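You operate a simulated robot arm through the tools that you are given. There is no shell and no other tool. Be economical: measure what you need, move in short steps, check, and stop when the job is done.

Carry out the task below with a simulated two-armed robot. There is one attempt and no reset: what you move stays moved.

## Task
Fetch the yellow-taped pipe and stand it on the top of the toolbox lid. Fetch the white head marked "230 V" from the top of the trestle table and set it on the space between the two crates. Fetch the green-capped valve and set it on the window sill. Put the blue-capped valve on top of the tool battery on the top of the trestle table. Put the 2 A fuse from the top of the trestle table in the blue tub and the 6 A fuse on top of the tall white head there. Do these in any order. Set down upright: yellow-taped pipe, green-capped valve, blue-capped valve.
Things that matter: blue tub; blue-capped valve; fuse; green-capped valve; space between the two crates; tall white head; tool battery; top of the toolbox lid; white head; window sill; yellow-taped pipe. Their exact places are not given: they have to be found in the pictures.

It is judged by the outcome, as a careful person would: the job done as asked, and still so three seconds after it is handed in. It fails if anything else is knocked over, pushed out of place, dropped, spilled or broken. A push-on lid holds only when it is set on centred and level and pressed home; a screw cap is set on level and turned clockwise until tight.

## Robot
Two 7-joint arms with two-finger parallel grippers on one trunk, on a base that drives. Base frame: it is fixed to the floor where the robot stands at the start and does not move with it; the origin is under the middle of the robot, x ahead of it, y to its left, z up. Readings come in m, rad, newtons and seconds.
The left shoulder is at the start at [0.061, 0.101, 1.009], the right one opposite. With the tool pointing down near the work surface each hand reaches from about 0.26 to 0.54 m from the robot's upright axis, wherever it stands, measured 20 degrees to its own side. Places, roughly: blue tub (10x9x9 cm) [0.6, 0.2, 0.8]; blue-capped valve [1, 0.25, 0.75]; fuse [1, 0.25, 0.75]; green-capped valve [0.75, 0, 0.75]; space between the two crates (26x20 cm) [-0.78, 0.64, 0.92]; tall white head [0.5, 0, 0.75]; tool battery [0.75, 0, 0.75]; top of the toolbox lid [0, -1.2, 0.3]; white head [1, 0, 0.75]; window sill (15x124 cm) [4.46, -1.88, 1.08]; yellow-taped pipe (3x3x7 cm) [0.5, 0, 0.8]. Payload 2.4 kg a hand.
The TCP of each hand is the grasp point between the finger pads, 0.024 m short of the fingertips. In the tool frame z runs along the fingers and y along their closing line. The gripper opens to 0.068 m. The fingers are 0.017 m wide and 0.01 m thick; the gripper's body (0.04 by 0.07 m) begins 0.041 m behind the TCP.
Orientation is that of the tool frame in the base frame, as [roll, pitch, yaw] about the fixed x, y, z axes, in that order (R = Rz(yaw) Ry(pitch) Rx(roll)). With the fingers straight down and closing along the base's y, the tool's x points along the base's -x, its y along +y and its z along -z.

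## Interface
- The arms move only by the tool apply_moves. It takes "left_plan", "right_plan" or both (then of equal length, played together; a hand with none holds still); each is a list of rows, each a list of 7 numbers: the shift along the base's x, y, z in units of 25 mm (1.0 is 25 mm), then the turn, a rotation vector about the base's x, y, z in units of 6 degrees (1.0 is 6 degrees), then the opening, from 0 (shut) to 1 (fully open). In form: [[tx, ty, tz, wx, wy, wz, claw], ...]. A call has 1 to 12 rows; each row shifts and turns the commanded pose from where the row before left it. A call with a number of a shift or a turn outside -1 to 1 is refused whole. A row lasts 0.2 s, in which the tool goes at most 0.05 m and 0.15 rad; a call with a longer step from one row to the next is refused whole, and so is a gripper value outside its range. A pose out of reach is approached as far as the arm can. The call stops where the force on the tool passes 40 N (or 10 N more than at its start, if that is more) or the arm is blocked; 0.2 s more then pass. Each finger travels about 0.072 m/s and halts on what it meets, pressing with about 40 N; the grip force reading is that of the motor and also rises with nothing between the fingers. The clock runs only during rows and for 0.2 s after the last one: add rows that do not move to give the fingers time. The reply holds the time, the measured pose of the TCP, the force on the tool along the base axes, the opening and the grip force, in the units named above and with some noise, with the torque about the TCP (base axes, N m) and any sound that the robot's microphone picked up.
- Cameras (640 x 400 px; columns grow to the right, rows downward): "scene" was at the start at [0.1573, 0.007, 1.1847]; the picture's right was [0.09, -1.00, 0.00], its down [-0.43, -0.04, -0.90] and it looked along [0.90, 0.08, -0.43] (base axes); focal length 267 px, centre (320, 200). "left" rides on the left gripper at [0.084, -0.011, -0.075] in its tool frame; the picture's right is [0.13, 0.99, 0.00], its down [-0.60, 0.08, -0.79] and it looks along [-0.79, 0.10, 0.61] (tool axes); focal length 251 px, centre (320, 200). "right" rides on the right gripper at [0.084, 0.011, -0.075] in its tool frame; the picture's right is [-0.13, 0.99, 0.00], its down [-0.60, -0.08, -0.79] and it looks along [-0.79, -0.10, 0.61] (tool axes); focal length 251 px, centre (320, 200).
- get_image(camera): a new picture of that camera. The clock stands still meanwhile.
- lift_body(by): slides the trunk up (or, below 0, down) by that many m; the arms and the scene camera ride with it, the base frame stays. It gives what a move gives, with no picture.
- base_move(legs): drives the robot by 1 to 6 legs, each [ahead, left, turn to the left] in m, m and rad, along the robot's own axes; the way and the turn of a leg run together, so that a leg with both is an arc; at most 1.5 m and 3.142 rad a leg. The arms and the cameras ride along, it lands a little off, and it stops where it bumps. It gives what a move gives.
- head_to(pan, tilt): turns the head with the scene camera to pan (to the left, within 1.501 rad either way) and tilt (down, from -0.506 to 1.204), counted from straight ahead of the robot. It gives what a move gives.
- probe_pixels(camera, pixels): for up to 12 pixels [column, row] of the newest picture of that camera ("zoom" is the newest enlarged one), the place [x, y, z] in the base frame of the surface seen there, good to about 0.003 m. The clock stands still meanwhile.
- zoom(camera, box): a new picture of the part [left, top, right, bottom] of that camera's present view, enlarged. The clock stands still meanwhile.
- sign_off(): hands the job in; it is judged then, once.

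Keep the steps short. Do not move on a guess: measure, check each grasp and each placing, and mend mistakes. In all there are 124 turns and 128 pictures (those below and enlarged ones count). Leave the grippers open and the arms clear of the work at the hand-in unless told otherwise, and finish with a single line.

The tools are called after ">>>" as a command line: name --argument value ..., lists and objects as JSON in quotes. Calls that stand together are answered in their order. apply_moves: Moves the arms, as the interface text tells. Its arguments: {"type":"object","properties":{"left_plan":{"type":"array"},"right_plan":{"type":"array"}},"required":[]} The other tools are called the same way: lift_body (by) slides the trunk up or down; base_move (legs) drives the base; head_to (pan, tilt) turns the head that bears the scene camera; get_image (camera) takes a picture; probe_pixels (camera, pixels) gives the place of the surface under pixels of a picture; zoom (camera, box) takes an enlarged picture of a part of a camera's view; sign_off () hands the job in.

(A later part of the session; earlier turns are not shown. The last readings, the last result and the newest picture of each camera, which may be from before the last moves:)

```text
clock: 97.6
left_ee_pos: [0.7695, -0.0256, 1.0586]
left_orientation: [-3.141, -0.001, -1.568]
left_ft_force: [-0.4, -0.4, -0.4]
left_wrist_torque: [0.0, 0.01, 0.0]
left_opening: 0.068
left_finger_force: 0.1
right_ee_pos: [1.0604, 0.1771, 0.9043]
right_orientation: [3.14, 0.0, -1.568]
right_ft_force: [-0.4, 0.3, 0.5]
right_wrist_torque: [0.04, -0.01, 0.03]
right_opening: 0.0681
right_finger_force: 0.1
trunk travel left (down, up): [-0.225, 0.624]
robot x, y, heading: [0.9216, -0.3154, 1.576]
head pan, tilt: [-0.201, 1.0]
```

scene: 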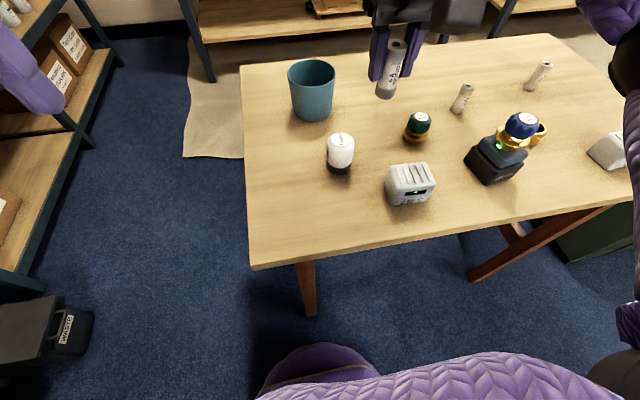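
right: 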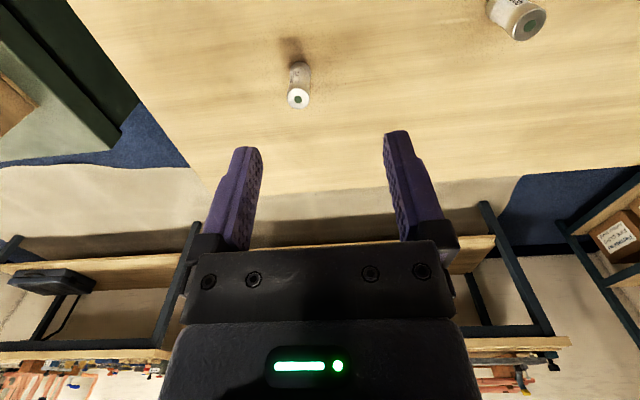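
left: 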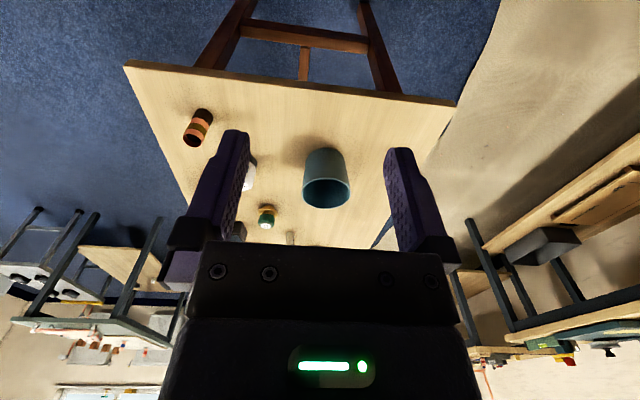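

>>> apply_moves --right_plan '[[0, 0, -0.94, 0, 0, 0, 1], [0, 0, -0.94, 0, 0, 0, 1], [0, 0, -0.94, 0, 0, 0, 1], [0, 0, -0.94, 0, 0, 0, 1], [0, 0, 0, 0, 0, 0, 1], [0, 0, 0, 0, 0, 0, 0], [0, 0, 0, 0, 0, 0, 0], [0, 0, 0, 0, 0, 0, 0], [0, 0, 0, 0, 0, 0, 0]]'

>>> get_image --camera "right"

```text
clock: 99.6
left_ee_pos: [0.7702, -0.026, 1.0599]
left_orientation: [3.141, -0.002, -1.566]
left_ft_force: [-0.6, -0.5, 0.1]
left_wrist_torque: [-0.01, 0.0, 0.01]
left_opening: 0.068
left_finger_force: 0.1
right_ee_pos: [1.0597, 0.1774, 0.8105]
right_orientation: [-3.141, 0.001, -1.567]
right_ft_force: [-0.1, -1.4, -0.3]
right_wrist_torque: [-0.01, 0.0, 0.0]
right_opening: 0.0229
right_finger_force: 39.1
trunk travel left (down, up): [-0.225, 0.624]
robot x, y, heading: [0.9238, -0.3161, 1.574]
head pan, tilt: [-0.201, 1.0]
```

```text
71 pictures are left
```

right: 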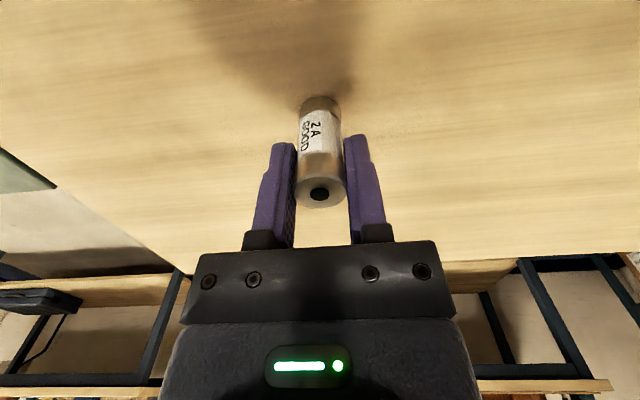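

2 A gripped. Lift it; then probe the purple dome at the bottom of the scene view (my own base?) and table legs for clearance.

>>> apply_moves --right_plan '[[0, 0, 1, 0, 0, 0, 0], [0, 0, 1, 0, 0, 0, 0], [0, 0, 1, 0, 0, 0, 0], [0, 0, 1, 0, 0, 0, 0], [0, 0, 1, 0, 0, 0, 0], [0, 0, 1, 0, 0, 0, 0], [0, 0, 1, 0, 0, 0, 0]]'

>>> base_move --legs '[[-0.1, 0, 0], [0, 0.5, 0]]'

>>> get_image --camera "scene"

>>> probe_pixels --camera "scene" --pixels '[[320, 350], [320, 360], [300, 355], [350, 360], [280, 365], [307, 312], [312, 305], [305, 265]]'

```text
clock: 101.2
left_ee_pos: [0.7693, -0.0257, 1.0588]
left_orientation: [-3.141, -0.002, -1.567]
left_ft_force: [0.2, -0.4, 0.1]
left_wrist_torque: [0.02, 0.02, 0.0]
left_opening: 0.0679
left_finger_force: 0.0
right_ee_pos: [1.0607, 0.1775, 0.9872]
right_orientation: [-3.141, 0.0, -1.569]
right_ft_force: [-0.1, 0.1, 0.6]
right_wrist_torque: [0.02, 0.03, 0.01]
right_opening: 0.0231
right_finger_force: 39.6
trunk travel left (down, up): [-0.225, 0.624]
robot x, y, heading: [0.9194, -0.3143, 1.577]
head pan, tilt: [-0.201, 1.0]
```

```text
clock: 104.9
left_ee_pos: [0.2684, -0.1277, 1.0591]
left_orientation: [3.14, 0.0, -1.565]
left_ft_force: [-0.2, -0.3, -0.7]
left_wrist_torque: [0.04, 0.04, 0.02]
left_opening: 0.0679
left_finger_force: 0.0
right_ee_pos: [0.5583, 0.077, 0.9872]
right_orientation: [3.141, 0.001, -1.566]
right_ft_force: [0.1, 0.4, -0.5]
right_wrist_torque: [0.02, 0.0, 0.02]
right_opening: 0.0231
right_finger_force: 39.6
trunk travel left (down, up): [-0.225, 0.624]
robot x, y, heading: [0.4184, -0.4162, 1.581]
head pan, tilt: [-0.201, 1.0]
```

```text
70 pictures are left
```

scene: 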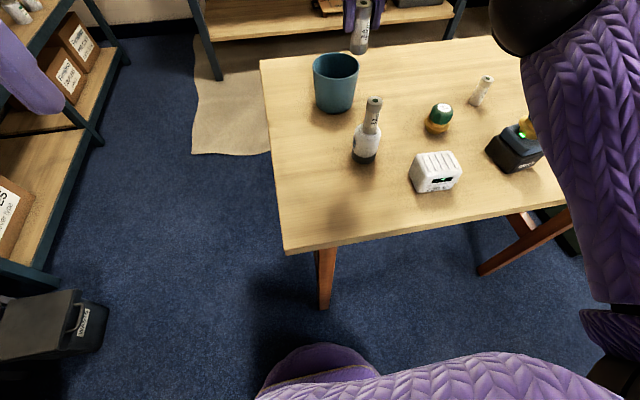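

```text
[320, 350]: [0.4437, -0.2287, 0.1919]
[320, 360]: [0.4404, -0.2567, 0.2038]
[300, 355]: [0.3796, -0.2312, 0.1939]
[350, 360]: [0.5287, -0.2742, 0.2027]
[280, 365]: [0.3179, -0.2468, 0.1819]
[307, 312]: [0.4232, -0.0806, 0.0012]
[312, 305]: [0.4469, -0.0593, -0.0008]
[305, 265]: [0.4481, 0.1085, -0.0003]
```

Base front is ~0.2 m ahead of the axis; leg foot is at about y=-0.08. Drive ahead 0.07 and right 0.03 – still ~6 cm clear.

>>> base_move --legs '[[0, -0.03, 0], [0.07, 0, 0]]'

>>> get_image --camera "right"

>>> head_to --pan -0.05 --tilt 0.85

>>> get_image --camera "scene"

```text
clock: 106.3
left_ee_pos: [0.2981, -0.0585, 1.0598]
left_orientation: [3.141, -0.001, -1.564]
left_ft_force: [-0.6, -0.3, 0.3]
left_wrist_torque: [0.0, 0.02, -0.01]
left_opening: 0.0679
left_finger_force: 0.1
right_ee_pos: [0.5879, 0.1459, 0.9861]
right_orientation: [3.141, 0.0, -1.566]
right_ft_force: [1.0, 0.7, -0.1]
right_wrist_torque: [-0.02, 0.03, 0.0]
right_opening: 0.0231
right_finger_force: 39.5
trunk travel left (down, up): [-0.225, 0.624]
robot x, y, heading: [0.45, -0.3472, 1.579]
head pan, tilt: [-0.201, 1.0]
```

```text
69 pictures are left
```

right: 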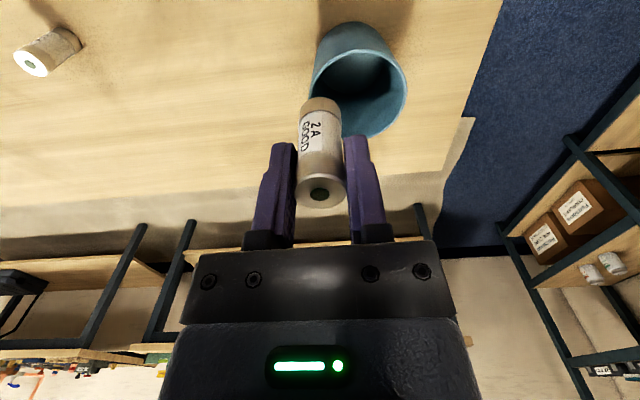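

```text
clock: 107.0
left_ee_pos: [0.2985, -0.0577, 1.0591]
left_orientation: [3.14, -0.001, -1.564]
left_ft_force: [-0.4, -0.2, 0.9]
left_wrist_torque: [-0.01, -0.01, -0.03]
left_opening: 0.0679
left_finger_force: 0.0
right_ee_pos: [0.5882, 0.1465, 0.9858]
right_orientation: [3.139, 0.0, -1.565]
right_ft_force: [0.3, 0.1, -1.0]
right_wrist_torque: [-0.01, 0.0, 0.01]
right_opening: 0.0229
right_finger_force: 38.7
trunk travel left (down, up): [-0.225, 0.624]
robot x, y, heading: [0.45, -0.3461, 1.576]
head pan, tilt: [-0.051, 0.85]
```

```text
68 pictures are left
```

scene: 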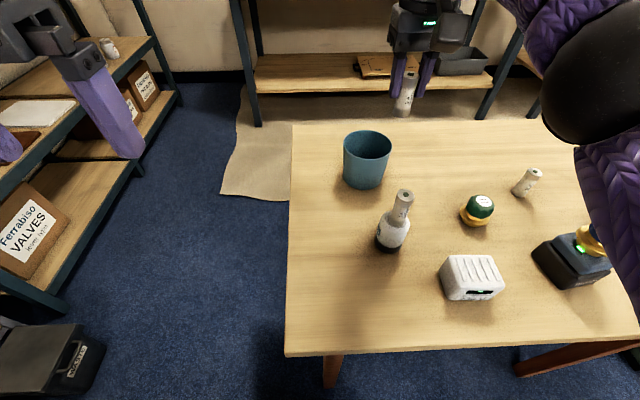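

>>> probe_pixels --camera "scene" --pixels '[[344, 142], [391, 144], [367, 131], [366, 156], [358, 152], [368, 145], [366, 185]]'

>>> apply_moves --right_plan '[[-0.36, 0.38, 0, 0, 0, 0, 0], [-0.36, 0.38, 0, 0, 0, 0, 0], [-0.36, 0.38, 0, 0, 0, 0, 0], [0, 0, 0, 0, 0, 0, 0]]'

```text
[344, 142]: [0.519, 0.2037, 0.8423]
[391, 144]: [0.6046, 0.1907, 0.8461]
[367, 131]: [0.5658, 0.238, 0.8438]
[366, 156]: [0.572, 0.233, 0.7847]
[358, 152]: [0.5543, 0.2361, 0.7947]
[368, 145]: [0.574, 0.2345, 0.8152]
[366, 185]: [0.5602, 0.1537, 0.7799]
```

```text
clock: 108.0
left_ee_pos: [0.2967, -0.0585, 1.0592]
left_orientation: [-3.141, -0.001, -1.565]
left_ft_force: [0.1, -0.2, 0.1]
left_wrist_torque: [0.03, 0.05, -0.02]
left_opening: 0.068
left_finger_force: 0.0
right_ee_pos: [0.5701, 0.1521, 0.9889]
right_orientation: [-3.141, -0.001, -1.566]
right_ft_force: [0.7, -0.4, -0.2]
right_wrist_torque: [0.04, -0.02, -0.02]
right_opening: 0.023
right_finger_force: 40.2
right hand out of reach, approached as far as the arm can: row 2, 3
trunk travel left (down, up): [-0.225, 0.624]
robot x, y, heading: [0.4501, -0.3461, 1.574]
head pan, tilt: [-0.051, 0.85]
```

Reach is better lower down; lower 7 cm (fuse bottom still 1.5 cm above the rim).

>>> apply_moves --right_plan '[[0, 0, -0.9, 0, 0, 0, 0], [0, 0, -0.9, 0, 0, 0, 0], [0, 0, -0.9, 0, 0, 0, 0], [0, 0, 0, 0, 0, 0, 0]]'

>>> get_image --camera "right"

```text
clock: 109.0
left_ee_pos: [0.2983, -0.0577, 1.0595]
left_orientation: [-3.141, 0.0, -1.566]
left_ft_force: [-0.9, -0.6, -0.4]
left_wrist_torque: [0.02, 0.0, 0.0]
left_opening: 0.0679
left_finger_force: 0.0
right_ee_pos: [0.561, 0.1656, 0.9242]
right_orientation: [-3.14, -0.002, -1.567]
right_ft_force: [0.2, 0.8, -0.5]
right_wrist_torque: [0.02, 0.03, 0.01]
right_opening: 0.0232
right_finger_force: 39.0
right hand out of reach, approached as far as the arm can: row 1, 2, 3
trunk travel left (down, up): [-0.225, 0.624]
robot x, y, heading: [0.4501, -0.3468, 1.579]
head pan, tilt: [-0.051, 0.85]
```

```text
67 pictures are left
```

right: 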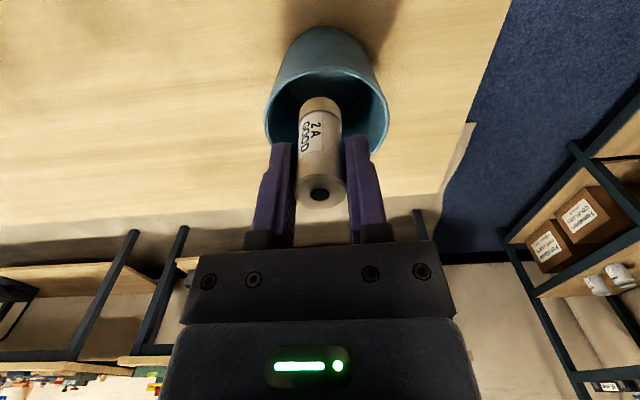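

Drive ahead another 2.5 cm (leg gap still ~4 cm) so the fuse is over the tub centre.

>>> base_move --legs '[[0.025, 0, 0]]'

>>> apply_moves --right_plan '[[0, 0, -0.5, 0, 0, 0, 0], [0, 0, 0, 0, 0, 0, 0]]'

>>> get_image --camera "right"

```text
clock: 109.8
left_ee_pos: [0.2981, -0.0315, 1.0591]
left_orientation: [-3.14, -0.002, -1.565]
left_ft_force: [1.1, 0.2, -0.3]
left_wrist_torque: [0.03, 0.0, -0.02]
left_opening: 0.0681
left_finger_force: 0.0
right_ee_pos: [0.5605, 0.1909, 0.9236]
right_orientation: [3.141, -0.001, -1.566]
right_ft_force: [0.3, -0.9, -0.7]
right_wrist_torque: [0.01, 0.0, 0.0]
right_opening: 0.0231
right_finger_force: 39.4
trunk travel left (down, up): [-0.225, 0.624]
robot x, y, heading: [0.4488, -0.3217, 1.575]
head pan, tilt: [-0.051, 0.85]
```

```text
clock: 110.5
left_ee_pos: [0.2987, -0.0325, 1.0589]
left_orientation: [-3.141, 0.0, -1.566]
left_ft_force: [0.4, -0.5, 0.5]
left_wrist_torque: [0.0, 0.0, 0.0]
left_opening: 0.0682
left_finger_force: 0.1
right_ee_pos: [0.5609, 0.1927, 0.9109]
right_orientation: [3.141, -0.002, -1.569]
right_ft_force: [-0.1, -0.4, -1.1]
right_wrist_torque: [0.01, 0.06, -0.03]
right_opening: 0.0228
right_finger_force: 39.8
trunk travel left (down, up): [-0.225, 0.624]
robot x, y, heading: [0.4525, -0.3233, 1.575]
head pan, tilt: [-0.051, 0.85]
```

```text
66 pictures are left
```

right: 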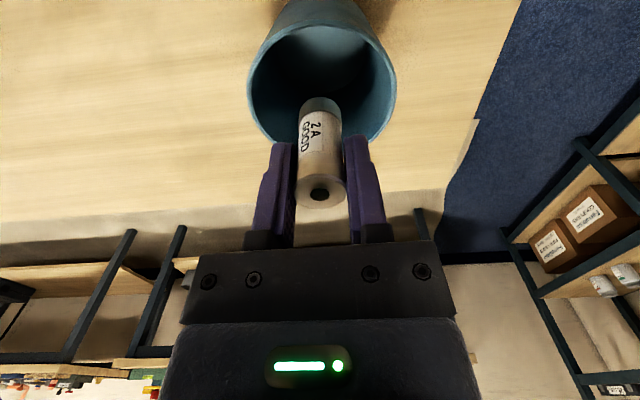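

Centred in the tub mouth. Lower inside.

>>> apply_moves --right_plan '[[0, 0, -0.85, 0, 0, 0, 0], [0, 0, -0.85, 0, 0, 0, 0], [0, 0, -0.85, 0, 0, 0, 0], [0, 0, -0.85, 0, 0, 0, 0], [0, 0, 0, 0, 0, 0, 0]]'

>>> get_image --camera "right"

```text
clock: 111.7
left_ee_pos: [0.2988, -0.0336, 1.0593]
left_orientation: [3.141, -0.001, -1.565]
left_ft_force: [0.1, -0.4, -0.2]
left_wrist_torque: [-0.01, -0.01, 0.05]
left_opening: 0.0682
left_finger_force: 0.1
right_ee_pos: [0.5594, 0.1971, 0.8273]
right_orientation: [3.141, -0.001, -1.57]
right_ft_force: [-0.1, 0.6, 0.2]
right_wrist_torque: [0.0, 0.04, 0.01]
right_opening: 0.023
right_finger_force: 39.9
right hand out of reach, approached as far as the arm can: row 1
trunk travel left (down, up): [-0.225, 0.624]
robot x, y, heading: [0.4533, -0.3198, 1.575]
head pan, tilt: [-0.051, 0.85]
```

```text
65 pictures are left
```

right: 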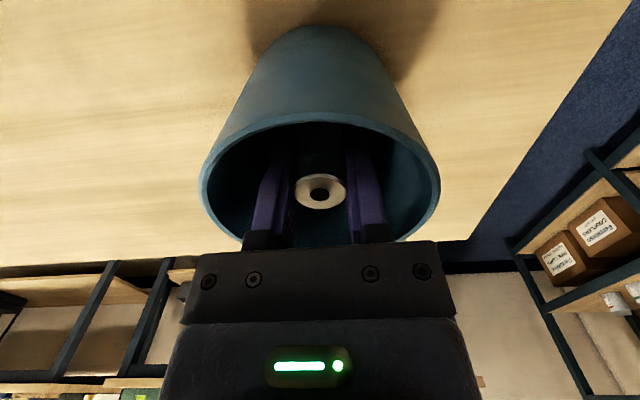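

Inside the tub with clearance. Lower in small steps to the bottom.

>>> apply_moves --right_plan '[[0, 0, -0.2, 0, 0, 0, 0], [0, 0, -0.1, 0, 0, 0, 0], [0, 0, -0.06, 0, 0, 0, 0], [0, 0, -0.06, 0, 0, 0, 0], [0, 0, 0, 0, 0, 0, 0]]'

```text
clock: 112.8
left_ee_pos: [0.2984, -0.0332, 1.059]
left_orientation: [3.141, -0.001, -1.567]
left_ft_force: [0.8, 0.1, 0.4]
left_wrist_torque: [0.01, 0.0, -0.01]
left_opening: 0.0682
left_finger_force: 0.0
right_ee_pos: [0.5602, 0.1976, 0.8164]
right_orientation: [-3.141, -0.002, -1.568]
right_ft_force: [-0.1, 0.0, -1.3]
right_wrist_torque: [0.01, -0.01, -0.01]
right_opening: 0.0229
right_finger_force: 39.1
trunk travel left (down, up): [-0.225, 0.624]
robot x, y, heading: [0.4485, -0.3233, 1.58]
head pan, tilt: [-0.051, 0.85]
```

>>> apply_moves --right_plan '[[0, 0, -0.07, 0, 0, 0, 0], [0, 0, 0, 0, 0, 0, 0], [0, 0, 0, 0, 0, 0, 0.5], [0, 0, 0, 0, 0, 0, 0.65], [0, 0, 0, 0, 0, 0, 0.65], [0, 0, 0.5, 0, 0, 0, 0.65], [0, 0, 1, 0, 0, 0, 0.65], [0, 0, 1, 0, 0, 0, 0.65], [0, 0, 1, 0, 0, 0, 0.65], [0, 0, 1, 0, 0, 0, 0.65]]'

>>> get_image --camera "right"

```text
clock: 115.0
left_ee_pos: [0.2991, -0.032, 1.0579]
left_orientation: [-3.139, -0.002, -1.567]
left_ft_force: [-0.1, -0.5, 0.3]
left_wrist_torque: [0.01, 0.02, -0.03]
left_opening: 0.0681
left_finger_force: 0.1
right_ee_pos: [0.5601, 0.1909, 0.9296]
right_orientation: [-3.141, -0.001, -1.567]
right_ft_force: [1.1, -0.1, 0.5]
right_wrist_torque: [0.03, -0.03, 0.01]
right_opening: 0.0444
right_finger_force: 0.1
right hand out of reach, approached as far as the arm can: row 6, 10
trunk travel left (down, up): [-0.225, 0.624]
robot x, y, heading: [0.4476, -0.3234, 1.578]
head pan, tilt: [-0.051, 0.85]
```

```text
64 pictures are left
```

right: 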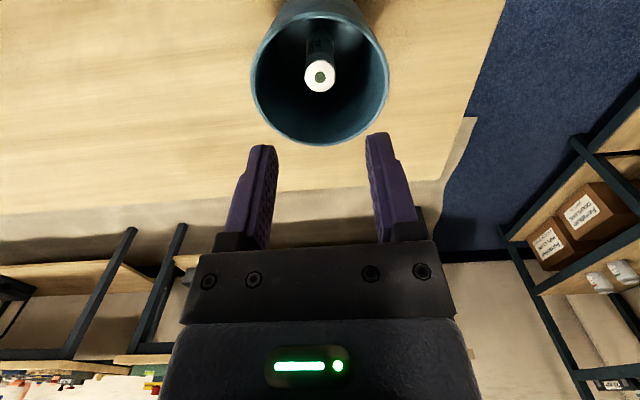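

2 A stands in the tub. Raise the hand, then drive to face the 230 V cube and green valve.

>>> apply_moves --right_plan '[[0, -0.5, 0.9, 0, 0, 0, 0.8], [0, -0.5, 0.9, 0, 0, 0, 1], [0, -0.5, 0.9, 0, 0, 0, 1]]'

>>> base_move --legs '[[-0.06, 0, 0], [0, -0.25, 0]]'

>>> head_to --pan 0.0 --tilt 1.0

>>> get_image --camera "scene"

>>> get_image --camera "left"

```text
clock: 115.8
left_ee_pos: [0.2978, -0.0343, 1.0591]
left_orientation: [-3.142, -0.002, -1.565]
left_ft_force: [-1.1, 0.4, -0.4]
left_wrist_torque: [-0.01, -0.01, -0.01]
left_opening: 0.068
left_finger_force: 0.0
right_ee_pos: [0.5596, 0.1527, 0.997]
right_orientation: [3.14, -0.002, -1.567]
right_ft_force: [0.4, -0.4, -1.0]
right_wrist_torque: [0.0, -0.02, 0.04]
right_opening: 0.0683
right_finger_force: 0.1
trunk travel left (down, up): [-0.225, 0.624]
robot x, y, heading: [0.4487, -0.3215, 1.581]
head pan, tilt: [-0.051, 0.85]
```

```text
clock: 118.2
left_ee_pos: [0.5486, -0.0921, 1.0586]
left_orientation: [-3.141, -0.001, -1.567]
left_ft_force: [0.2, -0.5, 0.0]
left_wrist_torque: [-0.01, -0.04, 0.0]
left_opening: 0.0679
left_finger_force: 0.1
right_ee_pos: [0.8105, 0.0953, 0.9967]
right_orientation: [3.141, -0.001, -1.571]
right_ft_force: [0.0, 0.4, 0.0]
right_wrist_torque: [-0.03, 0.01, 0.02]
right_opening: 0.0682
right_finger_force: 0.1
trunk travel left (down, up): [-0.225, 0.624]
robot x, y, heading: [0.6992, -0.3803, 1.57]
head pan, tilt: [-0.051, 0.85]
```

```text
clock: 118.9
left_ee_pos: [0.5483, -0.0912, 1.06]
left_orientation: [3.141, -0.001, -1.57]
left_ft_force: [0.3, -0.1, 0.5]
left_wrist_torque: [-0.01, 0.01, -0.01]
left_opening: 0.0681
left_finger_force: 0.2
right_ee_pos: [0.811, 0.0956, 0.997]
right_orientation: [-3.141, 0.0, -1.572]
right_ft_force: [0.5, -0.1, -0.8]
right_wrist_torque: [-0.01, 0.01, -0.02]
right_opening: 0.0681
right_finger_force: 0.1
trunk travel left (down, up): [-0.225, 0.624]
robot x, y, heading: [0.6998, -0.3823, 1.57]
head pan, tilt: [0.0, 1.0]
```

```text
63 pictures are left
```

scene: 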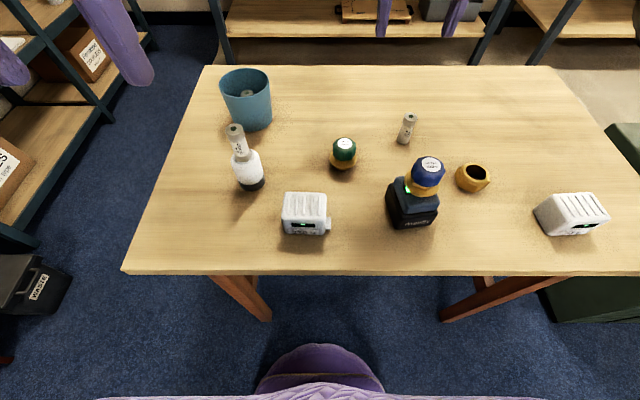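

```text
62 pictures are left
```

left: 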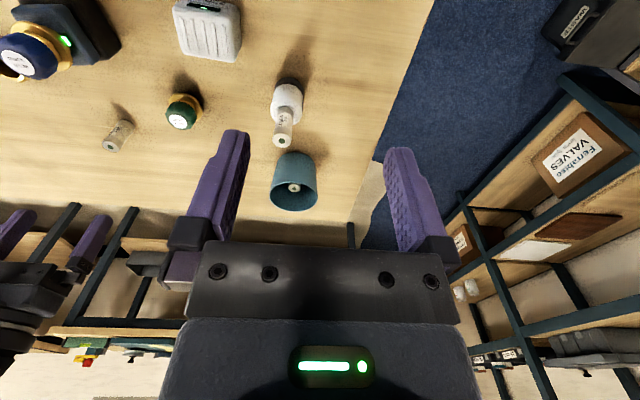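

>>> zoom --camera "scene" --box '[270, 180, 350, 245]'

>>> probe_pixels --camera "scene" --pixels '[[285, 196], [325, 196], [285, 215], [325, 213], [305, 205], [328, 224], [344, 142], [344, 148], [335, 148], [354, 148], [331, 158], [356, 158]]'

>>> zoom --camera "left" --box '[160, 0, 256, 140]'

>>> probe_pixels --camera "left" --pixels '[[180, 15], [238, 5], [182, 52], [238, 60], [241, 35], [178, 30], [182, 122], [175, 122], [190, 122]]'

```text
6.15 times, centred on (310, 212) of scene
```

zoom: 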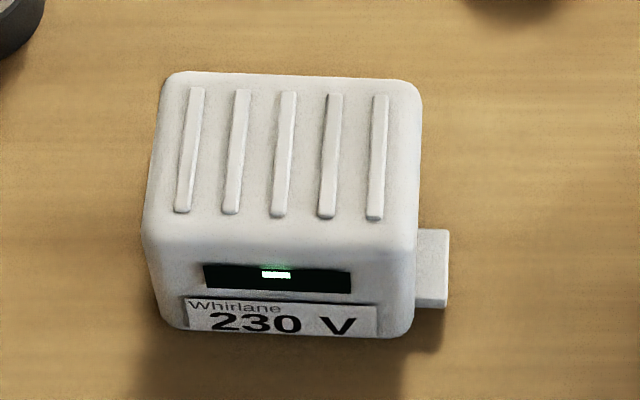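

```text
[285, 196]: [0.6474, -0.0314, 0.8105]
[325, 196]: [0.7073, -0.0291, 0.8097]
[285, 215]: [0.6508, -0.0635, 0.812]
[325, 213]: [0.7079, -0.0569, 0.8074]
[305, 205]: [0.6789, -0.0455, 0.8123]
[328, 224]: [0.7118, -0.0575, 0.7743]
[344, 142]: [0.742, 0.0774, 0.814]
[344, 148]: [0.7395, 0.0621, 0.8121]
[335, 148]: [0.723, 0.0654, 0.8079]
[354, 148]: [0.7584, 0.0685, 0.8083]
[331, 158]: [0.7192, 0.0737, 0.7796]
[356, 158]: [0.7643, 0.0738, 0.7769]
```

```text
2.86 times, centred on (208, 70) of left
```

zoom: 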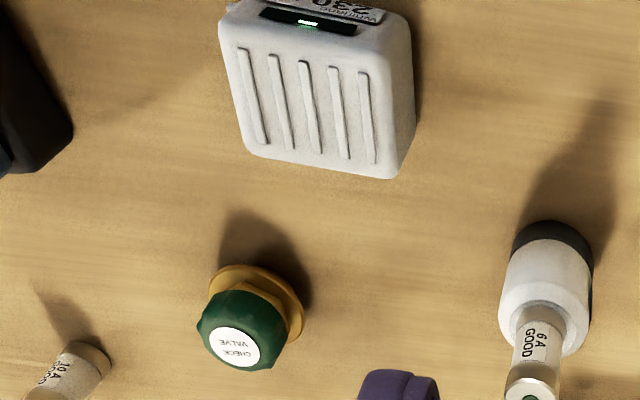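

```text
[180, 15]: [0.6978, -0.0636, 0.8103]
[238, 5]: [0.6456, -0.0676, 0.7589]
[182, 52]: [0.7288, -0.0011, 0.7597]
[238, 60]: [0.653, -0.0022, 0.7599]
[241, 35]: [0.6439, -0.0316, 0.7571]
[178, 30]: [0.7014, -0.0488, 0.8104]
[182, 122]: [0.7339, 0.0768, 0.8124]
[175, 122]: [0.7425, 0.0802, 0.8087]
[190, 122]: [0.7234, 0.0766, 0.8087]
```

Cube is ~64 mm wide in x (too tight) but ~50 mm in y, so I'll rotate the left hand 90° to grip front/back. Probe front/back faces exactly, then rotate the left hand.

>>> probe_pixels --camera "scene" --pixels '[[305, 192], [305, 194], [305, 217], [305, 220], [295, 230], [316, 231], [285, 193], [324, 194]]'

>>> apply_moves --left_plan '[[0.2, 0, 0, 0, 0, -1, 1], [0.2, 0, 0, 0, 0, -1, 1], [0.2, 0, 0, 0, 0, -1, 1], [0.2, 0, 0, 0, 0, -1, 1], [0.2, 0, 0, 0, 0, -1, 1], [0.2, 0, 0, 0, 0, -1, 1], [0.2, 0, 0, 0, 0, -1, 1], [0.2, 0, 0, 0, 0, -1, 1], [0.2, 0, 0, 0, 0, -1, 1], [0.2, 0, 0, 0, 0, -1, 1], [0.2, 0, 0, 0, 0, -1, 1], [0.2, 0, 0, 0, 0, -1, 1]]'

```text
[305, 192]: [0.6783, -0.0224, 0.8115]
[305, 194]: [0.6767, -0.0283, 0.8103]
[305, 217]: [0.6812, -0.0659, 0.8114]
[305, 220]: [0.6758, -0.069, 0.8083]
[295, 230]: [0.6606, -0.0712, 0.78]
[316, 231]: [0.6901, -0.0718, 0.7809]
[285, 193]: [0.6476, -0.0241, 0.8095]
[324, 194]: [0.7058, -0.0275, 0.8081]
```

```text
clock: 121.5
left_ee_pos: [0.6092, -0.0907, 1.0599]
left_orientation: [-3.141, -0.002, -2.826]
left_ft_force: [-0.6, 1.0, -0.2]
left_wrist_torque: [-0.04, -0.01, 0.03]
left_opening: 0.0681
left_finger_force: 0.0
right_ee_pos: [0.8108, 0.0929, 0.9972]
right_orientation: [-3.141, -0.003, -1.571]
right_ft_force: [-0.8, -0.1, -0.3]
right_wrist_torque: [0.02, 0.01, 0.0]
right_opening: 0.0679
right_finger_force: 0.1
trunk travel left (down, up): [-0.225, 0.624]
robot x, y, heading: [0.7032, -0.3815, 1.572]
head pan, tilt: [0.0, 1.0]
```

Cube centre ≈ (0.678,-0.046). Finish the rotation and come over the cube at z≈0.90.

>>> apply_moves --left_plan '[[0.395, 0.257, -0.914, 0, 0, -1, 1], [0.395, 0.257, -0.914, 0, 0, -1, 1], [0.395, 0.257, -0.914, 0, 0, -1, 1], [0.395, 0.257, -0.914, 0, 0, 0, 1], [0.395, 0.257, -0.914, 0, 0, 0, 1], [0.395, 0.257, -0.914, 0, 0, 0, 1], [0.395, 0.257, -0.914, 0, 0, 0, 1], [0, 0, 0, 0, 0, 0, 1]]'

>>> get_image --camera "left"

>>> get_image --camera "scene"

```text
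clock: 122.2
left_ee_pos: [0.629, -0.0794, 1.0153]
left_orientation: [-3.141, 0.005, -3.018]
left_ft_force: [0.7, -0.1, -1.0]
left_wrist_torque: [0.05, -0.05, 0.08]
left_opening: 0.0682
left_finger_force: 0.0
right_ee_pos: [0.8097, 0.0944, 0.9971]
right_orientation: [-3.141, -0.002, -1.571]
right_ft_force: [0.6, 0.9, 0.0]
right_wrist_torque: [0.02, -0.01, -0.03]
right_opening: 0.0681
right_finger_force: 0.1
trunk travel left (down, up): [-0.225, 0.624]
robot x, y, heading: [0.6986, -0.3796, 1.571]
head pan, tilt: [0.0, 1.0]
stopped in row 3 (left hand): the force on the tool passed its limit at 63 N (the readings are from after the stop); the commanded pose is now the measured one
```

```text
59 pictures are left
```

left: 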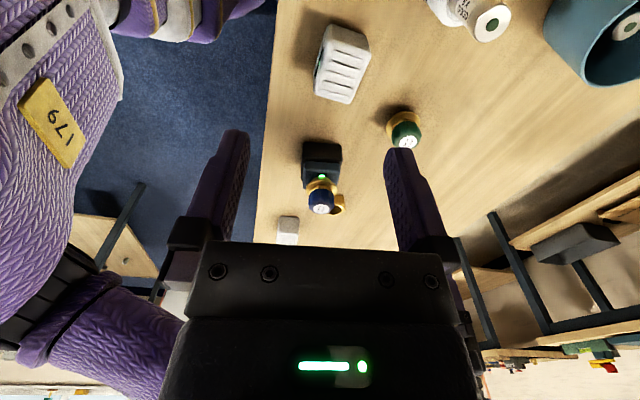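

```text
58 pictures are left
```

scene: 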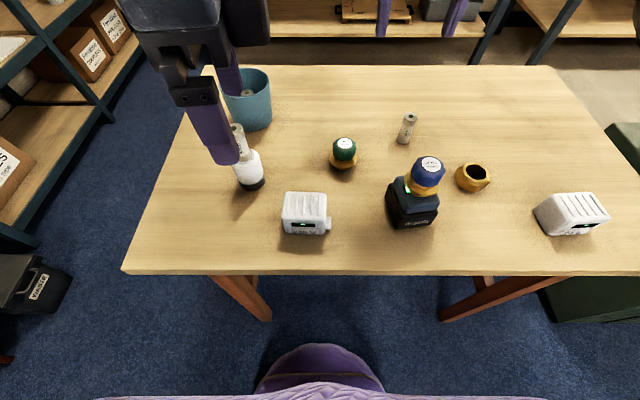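

Stopped by a force spike at z≈1.015, well above the objects; nothing appears touched. Check the fuse on the LOOP head, then continue with smaller steps without rotation.

>>> zoom --camera "left" --box '[0, 0, 640, 400]'

>>> apply_moves --left_plan '[[0.3, 0.2, -0.3, 0, 0, 0, 1], [0.3, 0.2, -0.3, 0, 0, 0, 1], [0.3, 0.2, -0.3, 0, 0, 0, 1]]'

```text
1.00 times, centred on (320, 200) of left (not enlarged: the box is as wide or as high as the picture)
```

zoom: 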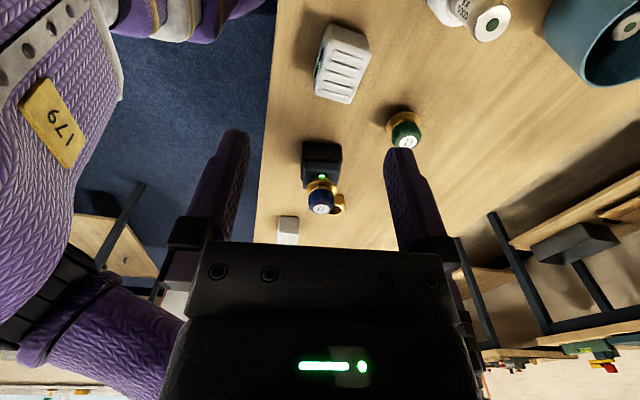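

```text
clock: 123.0
left_ee_pos: [0.6514, -0.063, 0.9919]
left_orientation: [-3.139, 0.006, -3.017]
left_ft_force: [0.0, 0.2, 0.9]
left_wrist_torque: [-0.01, -0.02, -0.02]
left_opening: 0.0682
left_finger_force: 0.0
right_ee_pos: [0.8107, 0.0945, 0.995]
right_orientation: [3.14, -0.003, -1.571]
right_ft_force: [0.5, 0.5, 0.0]
right_wrist_torque: [0.02, 0.03, 0.01]
right_opening: 0.0679
right_finger_force: 0.1
trunk travel left (down, up): [-0.225, 0.624]
robot x, y, heading: [0.701, -0.3792, 1.574]
head pan, tilt: [0.0, 1.0]
```

That works. Continue, then rotate the remaining 7° slowly.

>>> apply_moves --left_plan '[[0.21, 0.136, -0.55, 0, 0, 0, 1], [0.21, 0.136, -0.55, 0, 0, 0, 1], [0.21, 0.136, -0.55, 0, 0, 0, 1], [0.21, 0.136, -0.55, 0, 0, 0, 1], [0.21, 0.136, -0.55, 0, 0, 0, 1], [0, 0, 0, 0, 0, -0.3, 1], [0, 0, 0, 0, 0, -0.3, 1], [0, 0, 0, 0, 0, -0.3, 1], [0, 0, 0, 0, 0, -0.3, 1]]'

>>> get_image --camera "left"

```text
clock: 125.0
left_ee_pos: [0.6773, -0.0471, 0.9234]
left_orientation: [-3.141, 0.007, 3.139]
left_ft_force: [-0.1, 0.3, 0.8]
left_wrist_torque: [-0.04, -0.01, 0.01]
left_opening: 0.0681
left_finger_force: 0.0
right_ee_pos: [0.8096, 0.0946, 0.9961]
right_orientation: [-3.14, -0.003, -1.573]
right_ft_force: [0.7, -0.3, -1.0]
right_wrist_torque: [0.04, -0.02, 0.0]
right_opening: 0.0679
right_finger_force: 0.0
trunk travel left (down, up): [-0.225, 0.624]
robot x, y, heading: [0.7004, -0.382, 1.576]
head pan, tilt: [0.0, 1.0]
```

```text
56 pictures are left
```

left: 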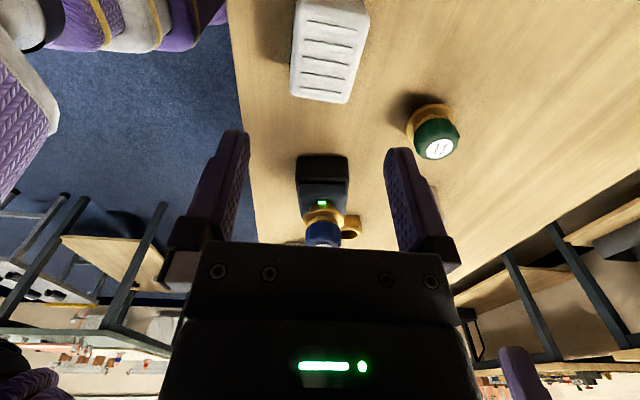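

Cube lies between the fingers. Descend to z≈0.80 and close.

>>> apply_moves --left_plan '[[0, 0.03, -0.98, 0, 0, 0, 1], [0, 0, -0.98, 0, 0, 0, 1], [0, 0, -0.98, 0, 0, 0, 1], [0, 0, -0.98, 0, 0, 0, 1], [0, 0, -0.98, 0, 0, 0, 1], [0, 0, 0, 0, 0, 0, 1], [0, 0, 0, 0, 0, 0, 0.5], [0, 0, 0, 0, 0, 0, 0.3], [0, 0, 0, 0, 0, 0, 0], [0, 0, 0, 0, 0, 0, 0]]'

>>> get_image --camera "left"

```text
clock: 127.2
left_ee_pos: [0.6772, -0.0463, 0.7994]
left_orientation: [-3.139, 0.007, 3.14]
left_ft_force: [0.3, -0.5, -0.1]
left_wrist_torque: [0.01, -0.03, 0.02]
left_opening: 0.0498
left_finger_force: 39.9
right_ee_pos: [0.8093, 0.0947, 0.9969]
right_orientation: [3.139, -0.002, -1.572]
right_ft_force: [-0.3, 0.1, 1.0]
right_wrist_torque: [-0.02, -0.01, -0.02]
right_opening: 0.068
right_finger_force: 0.1
trunk travel left (down, up): [-0.225, 0.624]
robot x, y, heading: [0.7006, -0.38, 1.579]
head pan, tilt: [0.0, 1.0]
```

```text
55 pictures are left
```

left: 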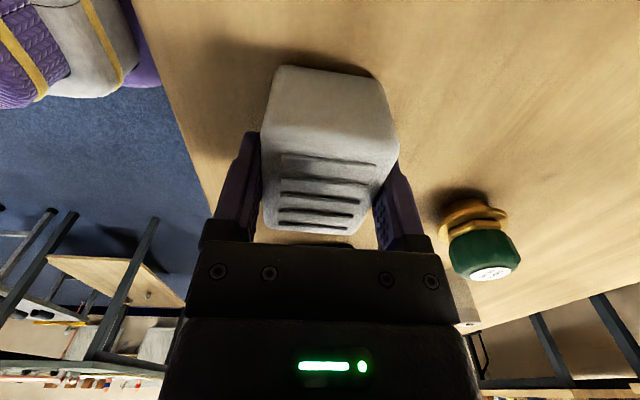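

Gripped (0.050 m). Lift 20 cm and move left a bit.

>>> apply_moves --left_plan '[[0, 0, 1, 0, 0, 0, 0], [0, 0, 1, 0, 0, 0, 0], [0, 0, 1, 0, 0, 0, 0], [0, 0, 1, 0, 0, 0, 0], [0, 0, 1, 0, 0, 0, 0], [0, 0, 1, 0, 0, 0, 0], [0, 0, 1, 0, 0, 0, 0], [0, 0, 1, 0, 0, 0, 0], [-0.8, -0.3, 0, 0, 0, 0, 0], [-0.8, -0.3, 0, 0, 0, 0, 0], [-0.8, -0.3, 0, 0, 0, 0, 0], [-0.8, -0.3, 0, 0, 0, 0, 0]]'

>>> get_image --camera "right"

```text
clock: 128.1
left_ee_pos: [0.6783, -0.0454, 0.8816]
left_orientation: [-3.141, 0.019, 3.133]
left_ft_force: [11.2, -1.4, -12.5]
left_wrist_torque: [0.22, -0.3, 0.24]
left_opening: 0.0499
left_finger_force: 40.5
right_ee_pos: [0.8098, 0.0942, 0.997]
right_orientation: [3.141, -0.002, -1.572]
right_ft_force: [0.8, -1.1, 0.6]
right_wrist_torque: [-0.04, 0.02, -0.02]
right_opening: 0.0684
right_finger_force: 0.1
trunk travel left (down, up): [-0.225, 0.624]
robot x, y, heading: [0.6973, -0.379, 1.576]
head pan, tilt: [0.0, 1.0]
stopped in row 4 (left hand): the force on the tool passed its limit at 72 N (the readings are from after the stop); the commanded pose is now the measured one
```

```text
54 pictures are left
```

right: 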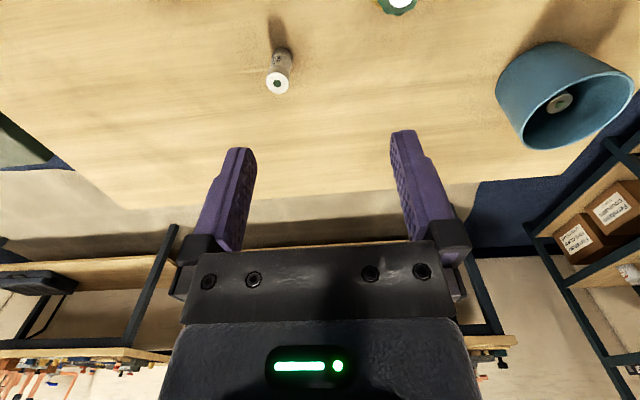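

The spike pushes the hand +x/down: my hand's camera side touches my own left forearm in this yaw. Ease off and rotate the hand back +90° (cube already clear of the table), then lift.

>>> apply_moves --left_plan '[[0.2, 0.1, -0.3, 0, 0, 0, 0], [0, 0.1, 0, 0, 0, 0.6, 0], [0, 0.1, 0, 0, 0, 1, 0], [0, 0.1, 0, 0, 0, 1, 0], [0, 0, 0, 0, 0, 1, 0], [0, 0, 0, 0, 0, 1, 0], [0, 0, 0, 0, 0, 1, 0], [0, 0, 0, 0, 0, 1, 0], [0, 0, 0, 0, 0, 1, 0], [0, 0, 0, 0, 0, 1, 0], [0, 0, 0, 0, 0, 1, 0], [0, 0, 0, 0, 0, 1, 0]]'

>>> get_image --camera "left"

>>> get_image --camera "scene"

```text
clock: 130.7
left_ee_pos: [0.6838, -0.0351, 0.8743]
left_orientation: [3.141, 0.014, -2.038]
left_ft_force: [0.2, -0.5, -3.7]
left_wrist_torque: [0.01, -0.02, 0.04]
left_opening: 0.0499
left_finger_force: 40.0
right_ee_pos: [0.8104, 0.0952, 0.9966]
right_orientation: [3.141, -0.003, -1.571]
right_ft_force: [0.6, -0.9, 0.7]
right_wrist_torque: [-0.04, 0.01, -0.04]
right_opening: 0.0678
right_finger_force: 0.0
trunk travel left (down, up): [-0.225, 0.624]
robot x, y, heading: [0.7002, -0.3801, 1.575]
head pan, tilt: [0.0, 1.0]
```

```text
53 pictures are left
```

left: 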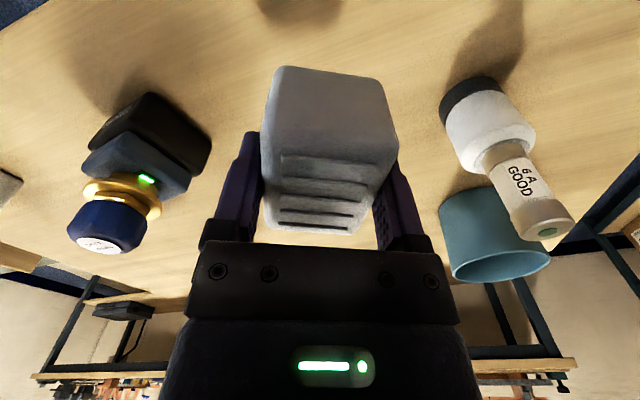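

```text
52 pictures are left
```

scene: 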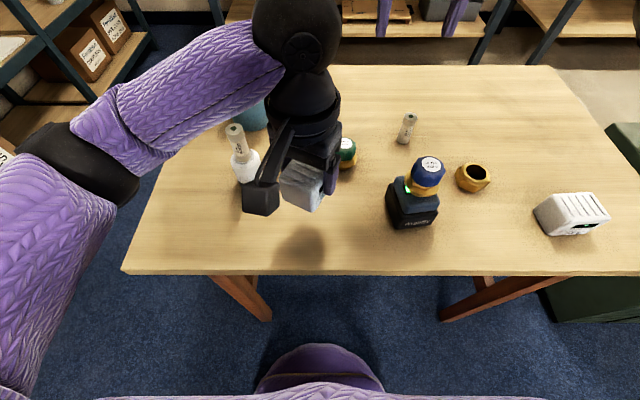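

Objects intact. Complete the rotation while lifting.

>>> apply_moves --left_plan '[[0, 0, 0.5, 0, 0, 0.9, 0], [0, 0, 0.5, 0, 0, 0.9, 0], [0, 0, 0.5, 0, 0, 0.9, 0], [0, 0, 0.8, 0, 0, 0.9, 0], [0, 0, 0.8, 0, 0, 0.9, 0], [0, 0, 0.8, 0, 0, 0, 0], [0, 0, 0.8, 0, 0, 0, 0], [-0.4, -0.4, 0.8, 0, 0, 0, 0], [-0.8, -0.5, 0, 0, 0, 0, 0], [-0.8, -0.5, 0, 0, 0, 0, 0], [-0.8, -0.5, 0, 0, 0, 0, 0], [-0.8, -0.5, 0, 0, 0, 0, 0]]'

>>> get_image --camera "right"

```text
clock: 133.3
left_ee_pos: [0.5929, -0.0961, 1.0126]
left_orientation: [-3.14, 0.015, -1.57]
left_ft_force: [-0.2, 0.3, -3.6]
left_wrist_torque: [-0.01, -0.01, -0.02]
left_opening: 0.0496
left_finger_force: 40.0
right_ee_pos: [0.8094, 0.0945, 0.9975]
right_orientation: [-3.141, -0.002, -1.57]
right_ft_force: [0.2, 0.3, 0.0]
right_wrist_torque: [0.01, -0.02, 0.0]
right_opening: 0.068
right_finger_force: 0.0
trunk travel left (down, up): [-0.225, 0.624]
robot x, y, heading: [0.6985, -0.3809, 1.57]
head pan, tilt: [0.0, 1.0]
```

```text
51 pictures are left
```

right: 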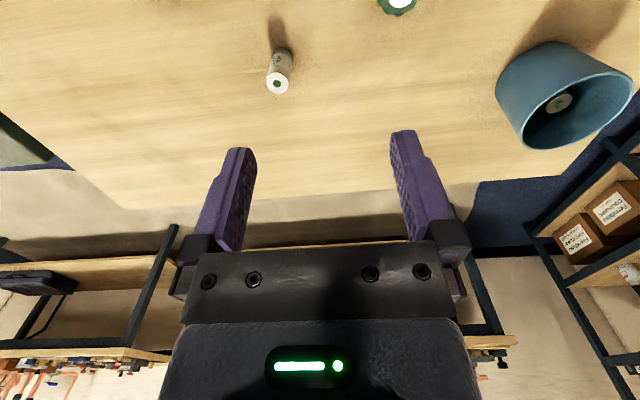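

Left hand holds the cube. Zoom on the green valve to get its exact centre.

>>> zoom --camera "scene" --box '[320, 130, 368, 175]'

>>> probe_pixels --camera "zoom" --pixels '[[320, 120], [280, 120], [370, 125], [320, 90], [320, 150], [240, 180], [410, 180], [325, 320], [222, 265], [425, 265]]'

```text
8.89 times, centred on (344, 152) of scene
```

zoom: 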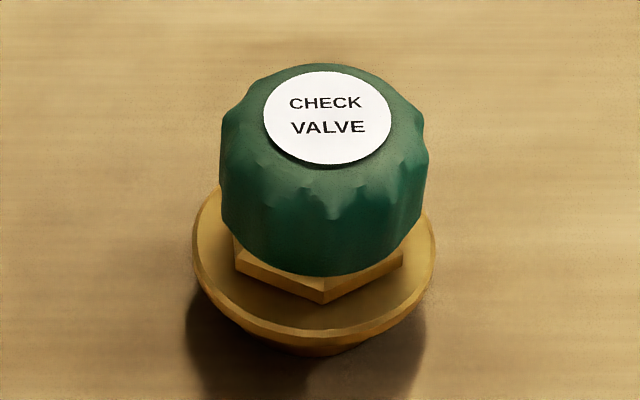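

```text
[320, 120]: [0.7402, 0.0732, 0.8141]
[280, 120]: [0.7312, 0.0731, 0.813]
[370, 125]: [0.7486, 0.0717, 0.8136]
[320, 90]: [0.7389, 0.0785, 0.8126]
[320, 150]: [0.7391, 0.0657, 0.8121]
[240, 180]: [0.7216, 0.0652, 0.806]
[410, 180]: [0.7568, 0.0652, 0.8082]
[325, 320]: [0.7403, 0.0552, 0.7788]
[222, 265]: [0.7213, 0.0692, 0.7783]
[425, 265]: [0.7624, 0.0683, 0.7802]
```

Green cap centre ≈ (0.741, 0.0735). Move the right hand over it.

>>> apply_moves --right_plan '[[-0.457, -0.14, -0.85, 0, 0, 0, 1], [-0.457, -0.14, -0.85, 0, 0, 0, 1], [-0.457, -0.14, -0.85, 0, 0, 0, 1], [-0.457, -0.14, -0.85, 0, 0, 0, 1], [-0.457, -0.14, -0.85, 0, 0, 0, 1], [-0.457, -0.14, -0.85, 0, 0, 0, 1], [0, 0, 0, 0, 0, 0, 1]]'

>>> get_image --camera "right"

```text
clock: 134.9
left_ee_pos: [0.5935, -0.0947, 1.0119]
left_orientation: [3.141, 0.016, -1.571]
left_ft_force: [0.1, 0.2, -3.7]
left_wrist_torque: [0.04, 0.02, 0.0]
left_opening: 0.0498
left_finger_force: 39.8
right_ee_pos: [0.7419, 0.0741, 0.8684]
right_orientation: [-3.141, -0.002, -1.57]
right_ft_force: [-1.2, -0.8, 0.1]
right_wrist_torque: [0.0, 0.01, 0.02]
right_opening: 0.0679
right_finger_force: 0.1
trunk travel left (down, up): [-0.225, 0.624]
robot x, y, heading: [0.7004, -0.3781, 1.572]
head pan, tilt: [0.0, 1.0]
```

```text
49 pictures are left
```

right: 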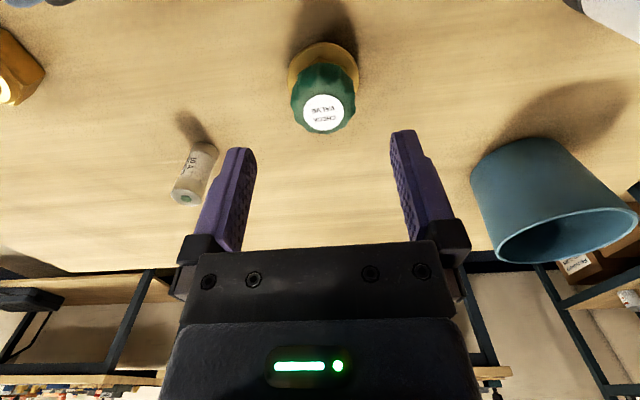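

Aligned. Descend to 0.810, close, then lift.

>>> apply_moves --right_plan '[[0, 0, -0.78, 0, 0, 0, 1], [0, 0, -0.78, 0, 0, 0, 1], [0, 0, -0.77, 0, 0, 0, 1], [0, 0, 0, 0, 0, 0, 1], [0, 0, 0, 0, 0, 0, 0], [0, 0, 0, 0, 0, 0, 0], [0, 0, 0, 0, 0, 0, 0], [0, 0, 0, 0, 0, 0, 0]]'

>>> apply_moves --right_plan '[[0, 0, 1, 0, 0, 0, 0], [0, 0, 1, 0, 0, 0, 0], [0, 0, 1, 0, 0, 0, 0], [0, 0, 1, 0, 0, 0, 0], [0, 0, 1, 0, 0, 0, 0], [0, 0, 1, 0, 0, 0, 0], [0, 0, 1, 0, 0, 0, 0], [0, 0, 1, 0, 0, 0, 0], [0.5, -0.6, 0, 0, 0, 0, 0], [0.5, -0.6, 0, 0, 0, 0, 0], [0.5, -0.6, 0, 0, 0, 0, 0], [0.5, -0.6, 0, 0, 0, 0, 0]]'

>>> get_image --camera "right"

>>> get_image --camera "scene"

```text
clock: 136.7
left_ee_pos: [0.5931, -0.0942, 1.0114]
left_orientation: [3.14, 0.017, -1.572]
left_ft_force: [-0.5, -0.2, -3.5]
left_wrist_torque: [-0.01, -0.01, -0.01]
left_opening: 0.0499
left_finger_force: 39.6
right_ee_pos: [0.7418, 0.0739, 0.8113]
right_orientation: [3.141, -0.001, -1.571]
right_ft_force: [-0.2, -0.7, -0.7]
right_wrist_torque: [-0.03, -0.02, -0.03]
right_opening: 0.0387
right_finger_force: 39.9
trunk travel left (down, up): [-0.225, 0.624]
robot x, y, heading: [0.702, -0.3804, 1.571]
head pan, tilt: [0.0, 1.0]
```

```text
clock: 139.3
left_ee_pos: [0.5937, -0.0947, 1.0118]
left_orientation: [3.141, 0.015, -1.571]
left_ft_force: [0.2, 0.1, -3.0]
left_wrist_torque: [-0.01, 0.02, -0.01]
left_opening: 0.0497
left_finger_force: 40.0
right_ee_pos: [0.7916, 0.014, 1.0119]
right_orientation: [-3.141, -0.003, -1.571]
right_ft_force: [-0.5, -0.8, -1.3]
right_wrist_torque: [-0.03, -0.01, 0.01]
right_opening: 0.0385
right_finger_force: 40.2
trunk travel left (down, up): [-0.225, 0.624]
robot x, y, heading: [0.6992, -0.3822, 1.574]
head pan, tilt: [0.0, 1.0]
```

```text
48 pictures are left
```

right: 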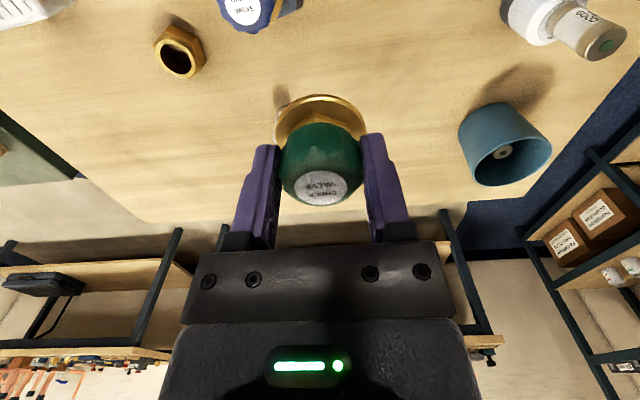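

```text
47 pictures are left
```

scene: 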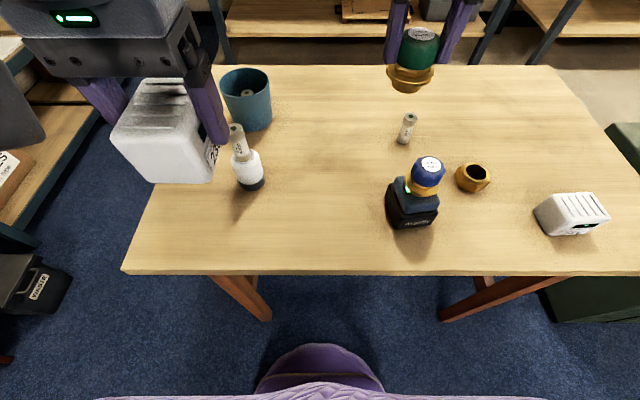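

Both items are held. Back off, strafe left past the table corner, go ahead to the start area, then look left at the crates.

>>> base_move --legs '[[-0.22, 0, 0], [0, 0.68, 0], [0.6, 0, 0]]'

>>> head_to --pan 0.7 --tilt 0.4

>>> get_image --camera "scene"

```text
clock: 147.3
left_ee_pos: [-0.0877, 0.2807, 1.0111]
left_orientation: [3.142, 0.014, -1.57]
left_ft_force: [0.6, 0.1, -2.3]
left_wrist_torque: [-0.02, 0.02, 0.0]
left_opening: 0.0497
left_finger_force: 39.6
right_ee_pos: [0.1115, 0.3899, 1.0115]
right_orientation: [3.142, -0.001, -1.569]
right_ft_force: [0.3, -0.8, -2.5]
right_wrist_torque: [-0.02, 0.02, 0.0]
right_opening: 0.0383
right_finger_force: 39.7
trunk travel left (down, up): [-0.225, 0.624]
robot x, y, heading: [0.021, -0.004, 1.572]
head pan, tilt: [0.0, 1.0]
```

```text
clock: 148.4
left_ee_pos: [-0.0868, 0.2806, 1.0127]
left_orientation: [3.141, 0.017, -1.569]
left_ft_force: [0.0, 0.3, -2.8]
left_wrist_torque: [0.05, 0.0, 0.01]
left_opening: 0.0498
left_finger_force: 39.6
right_ee_pos: [0.1113, 0.3905, 1.0121]
right_orientation: [-3.14, -0.002, -1.569]
right_ft_force: [0.0, -0.7, -1.4]
right_wrist_torque: [0.0, 0.0, 0.03]
right_opening: 0.0388
right_finger_force: 40.0
trunk travel left (down, up): [-0.225, 0.624]
robot x, y, heading: [0.0202, -0.0026, 1.576]
head pan, tilt: [0.7, 0.4]
```

```text
46 pictures are left
```

scene: 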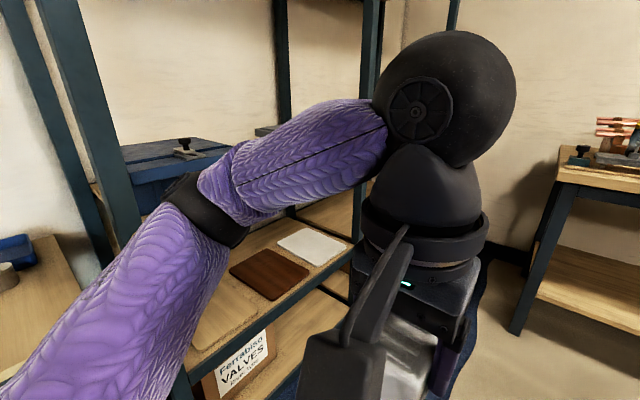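

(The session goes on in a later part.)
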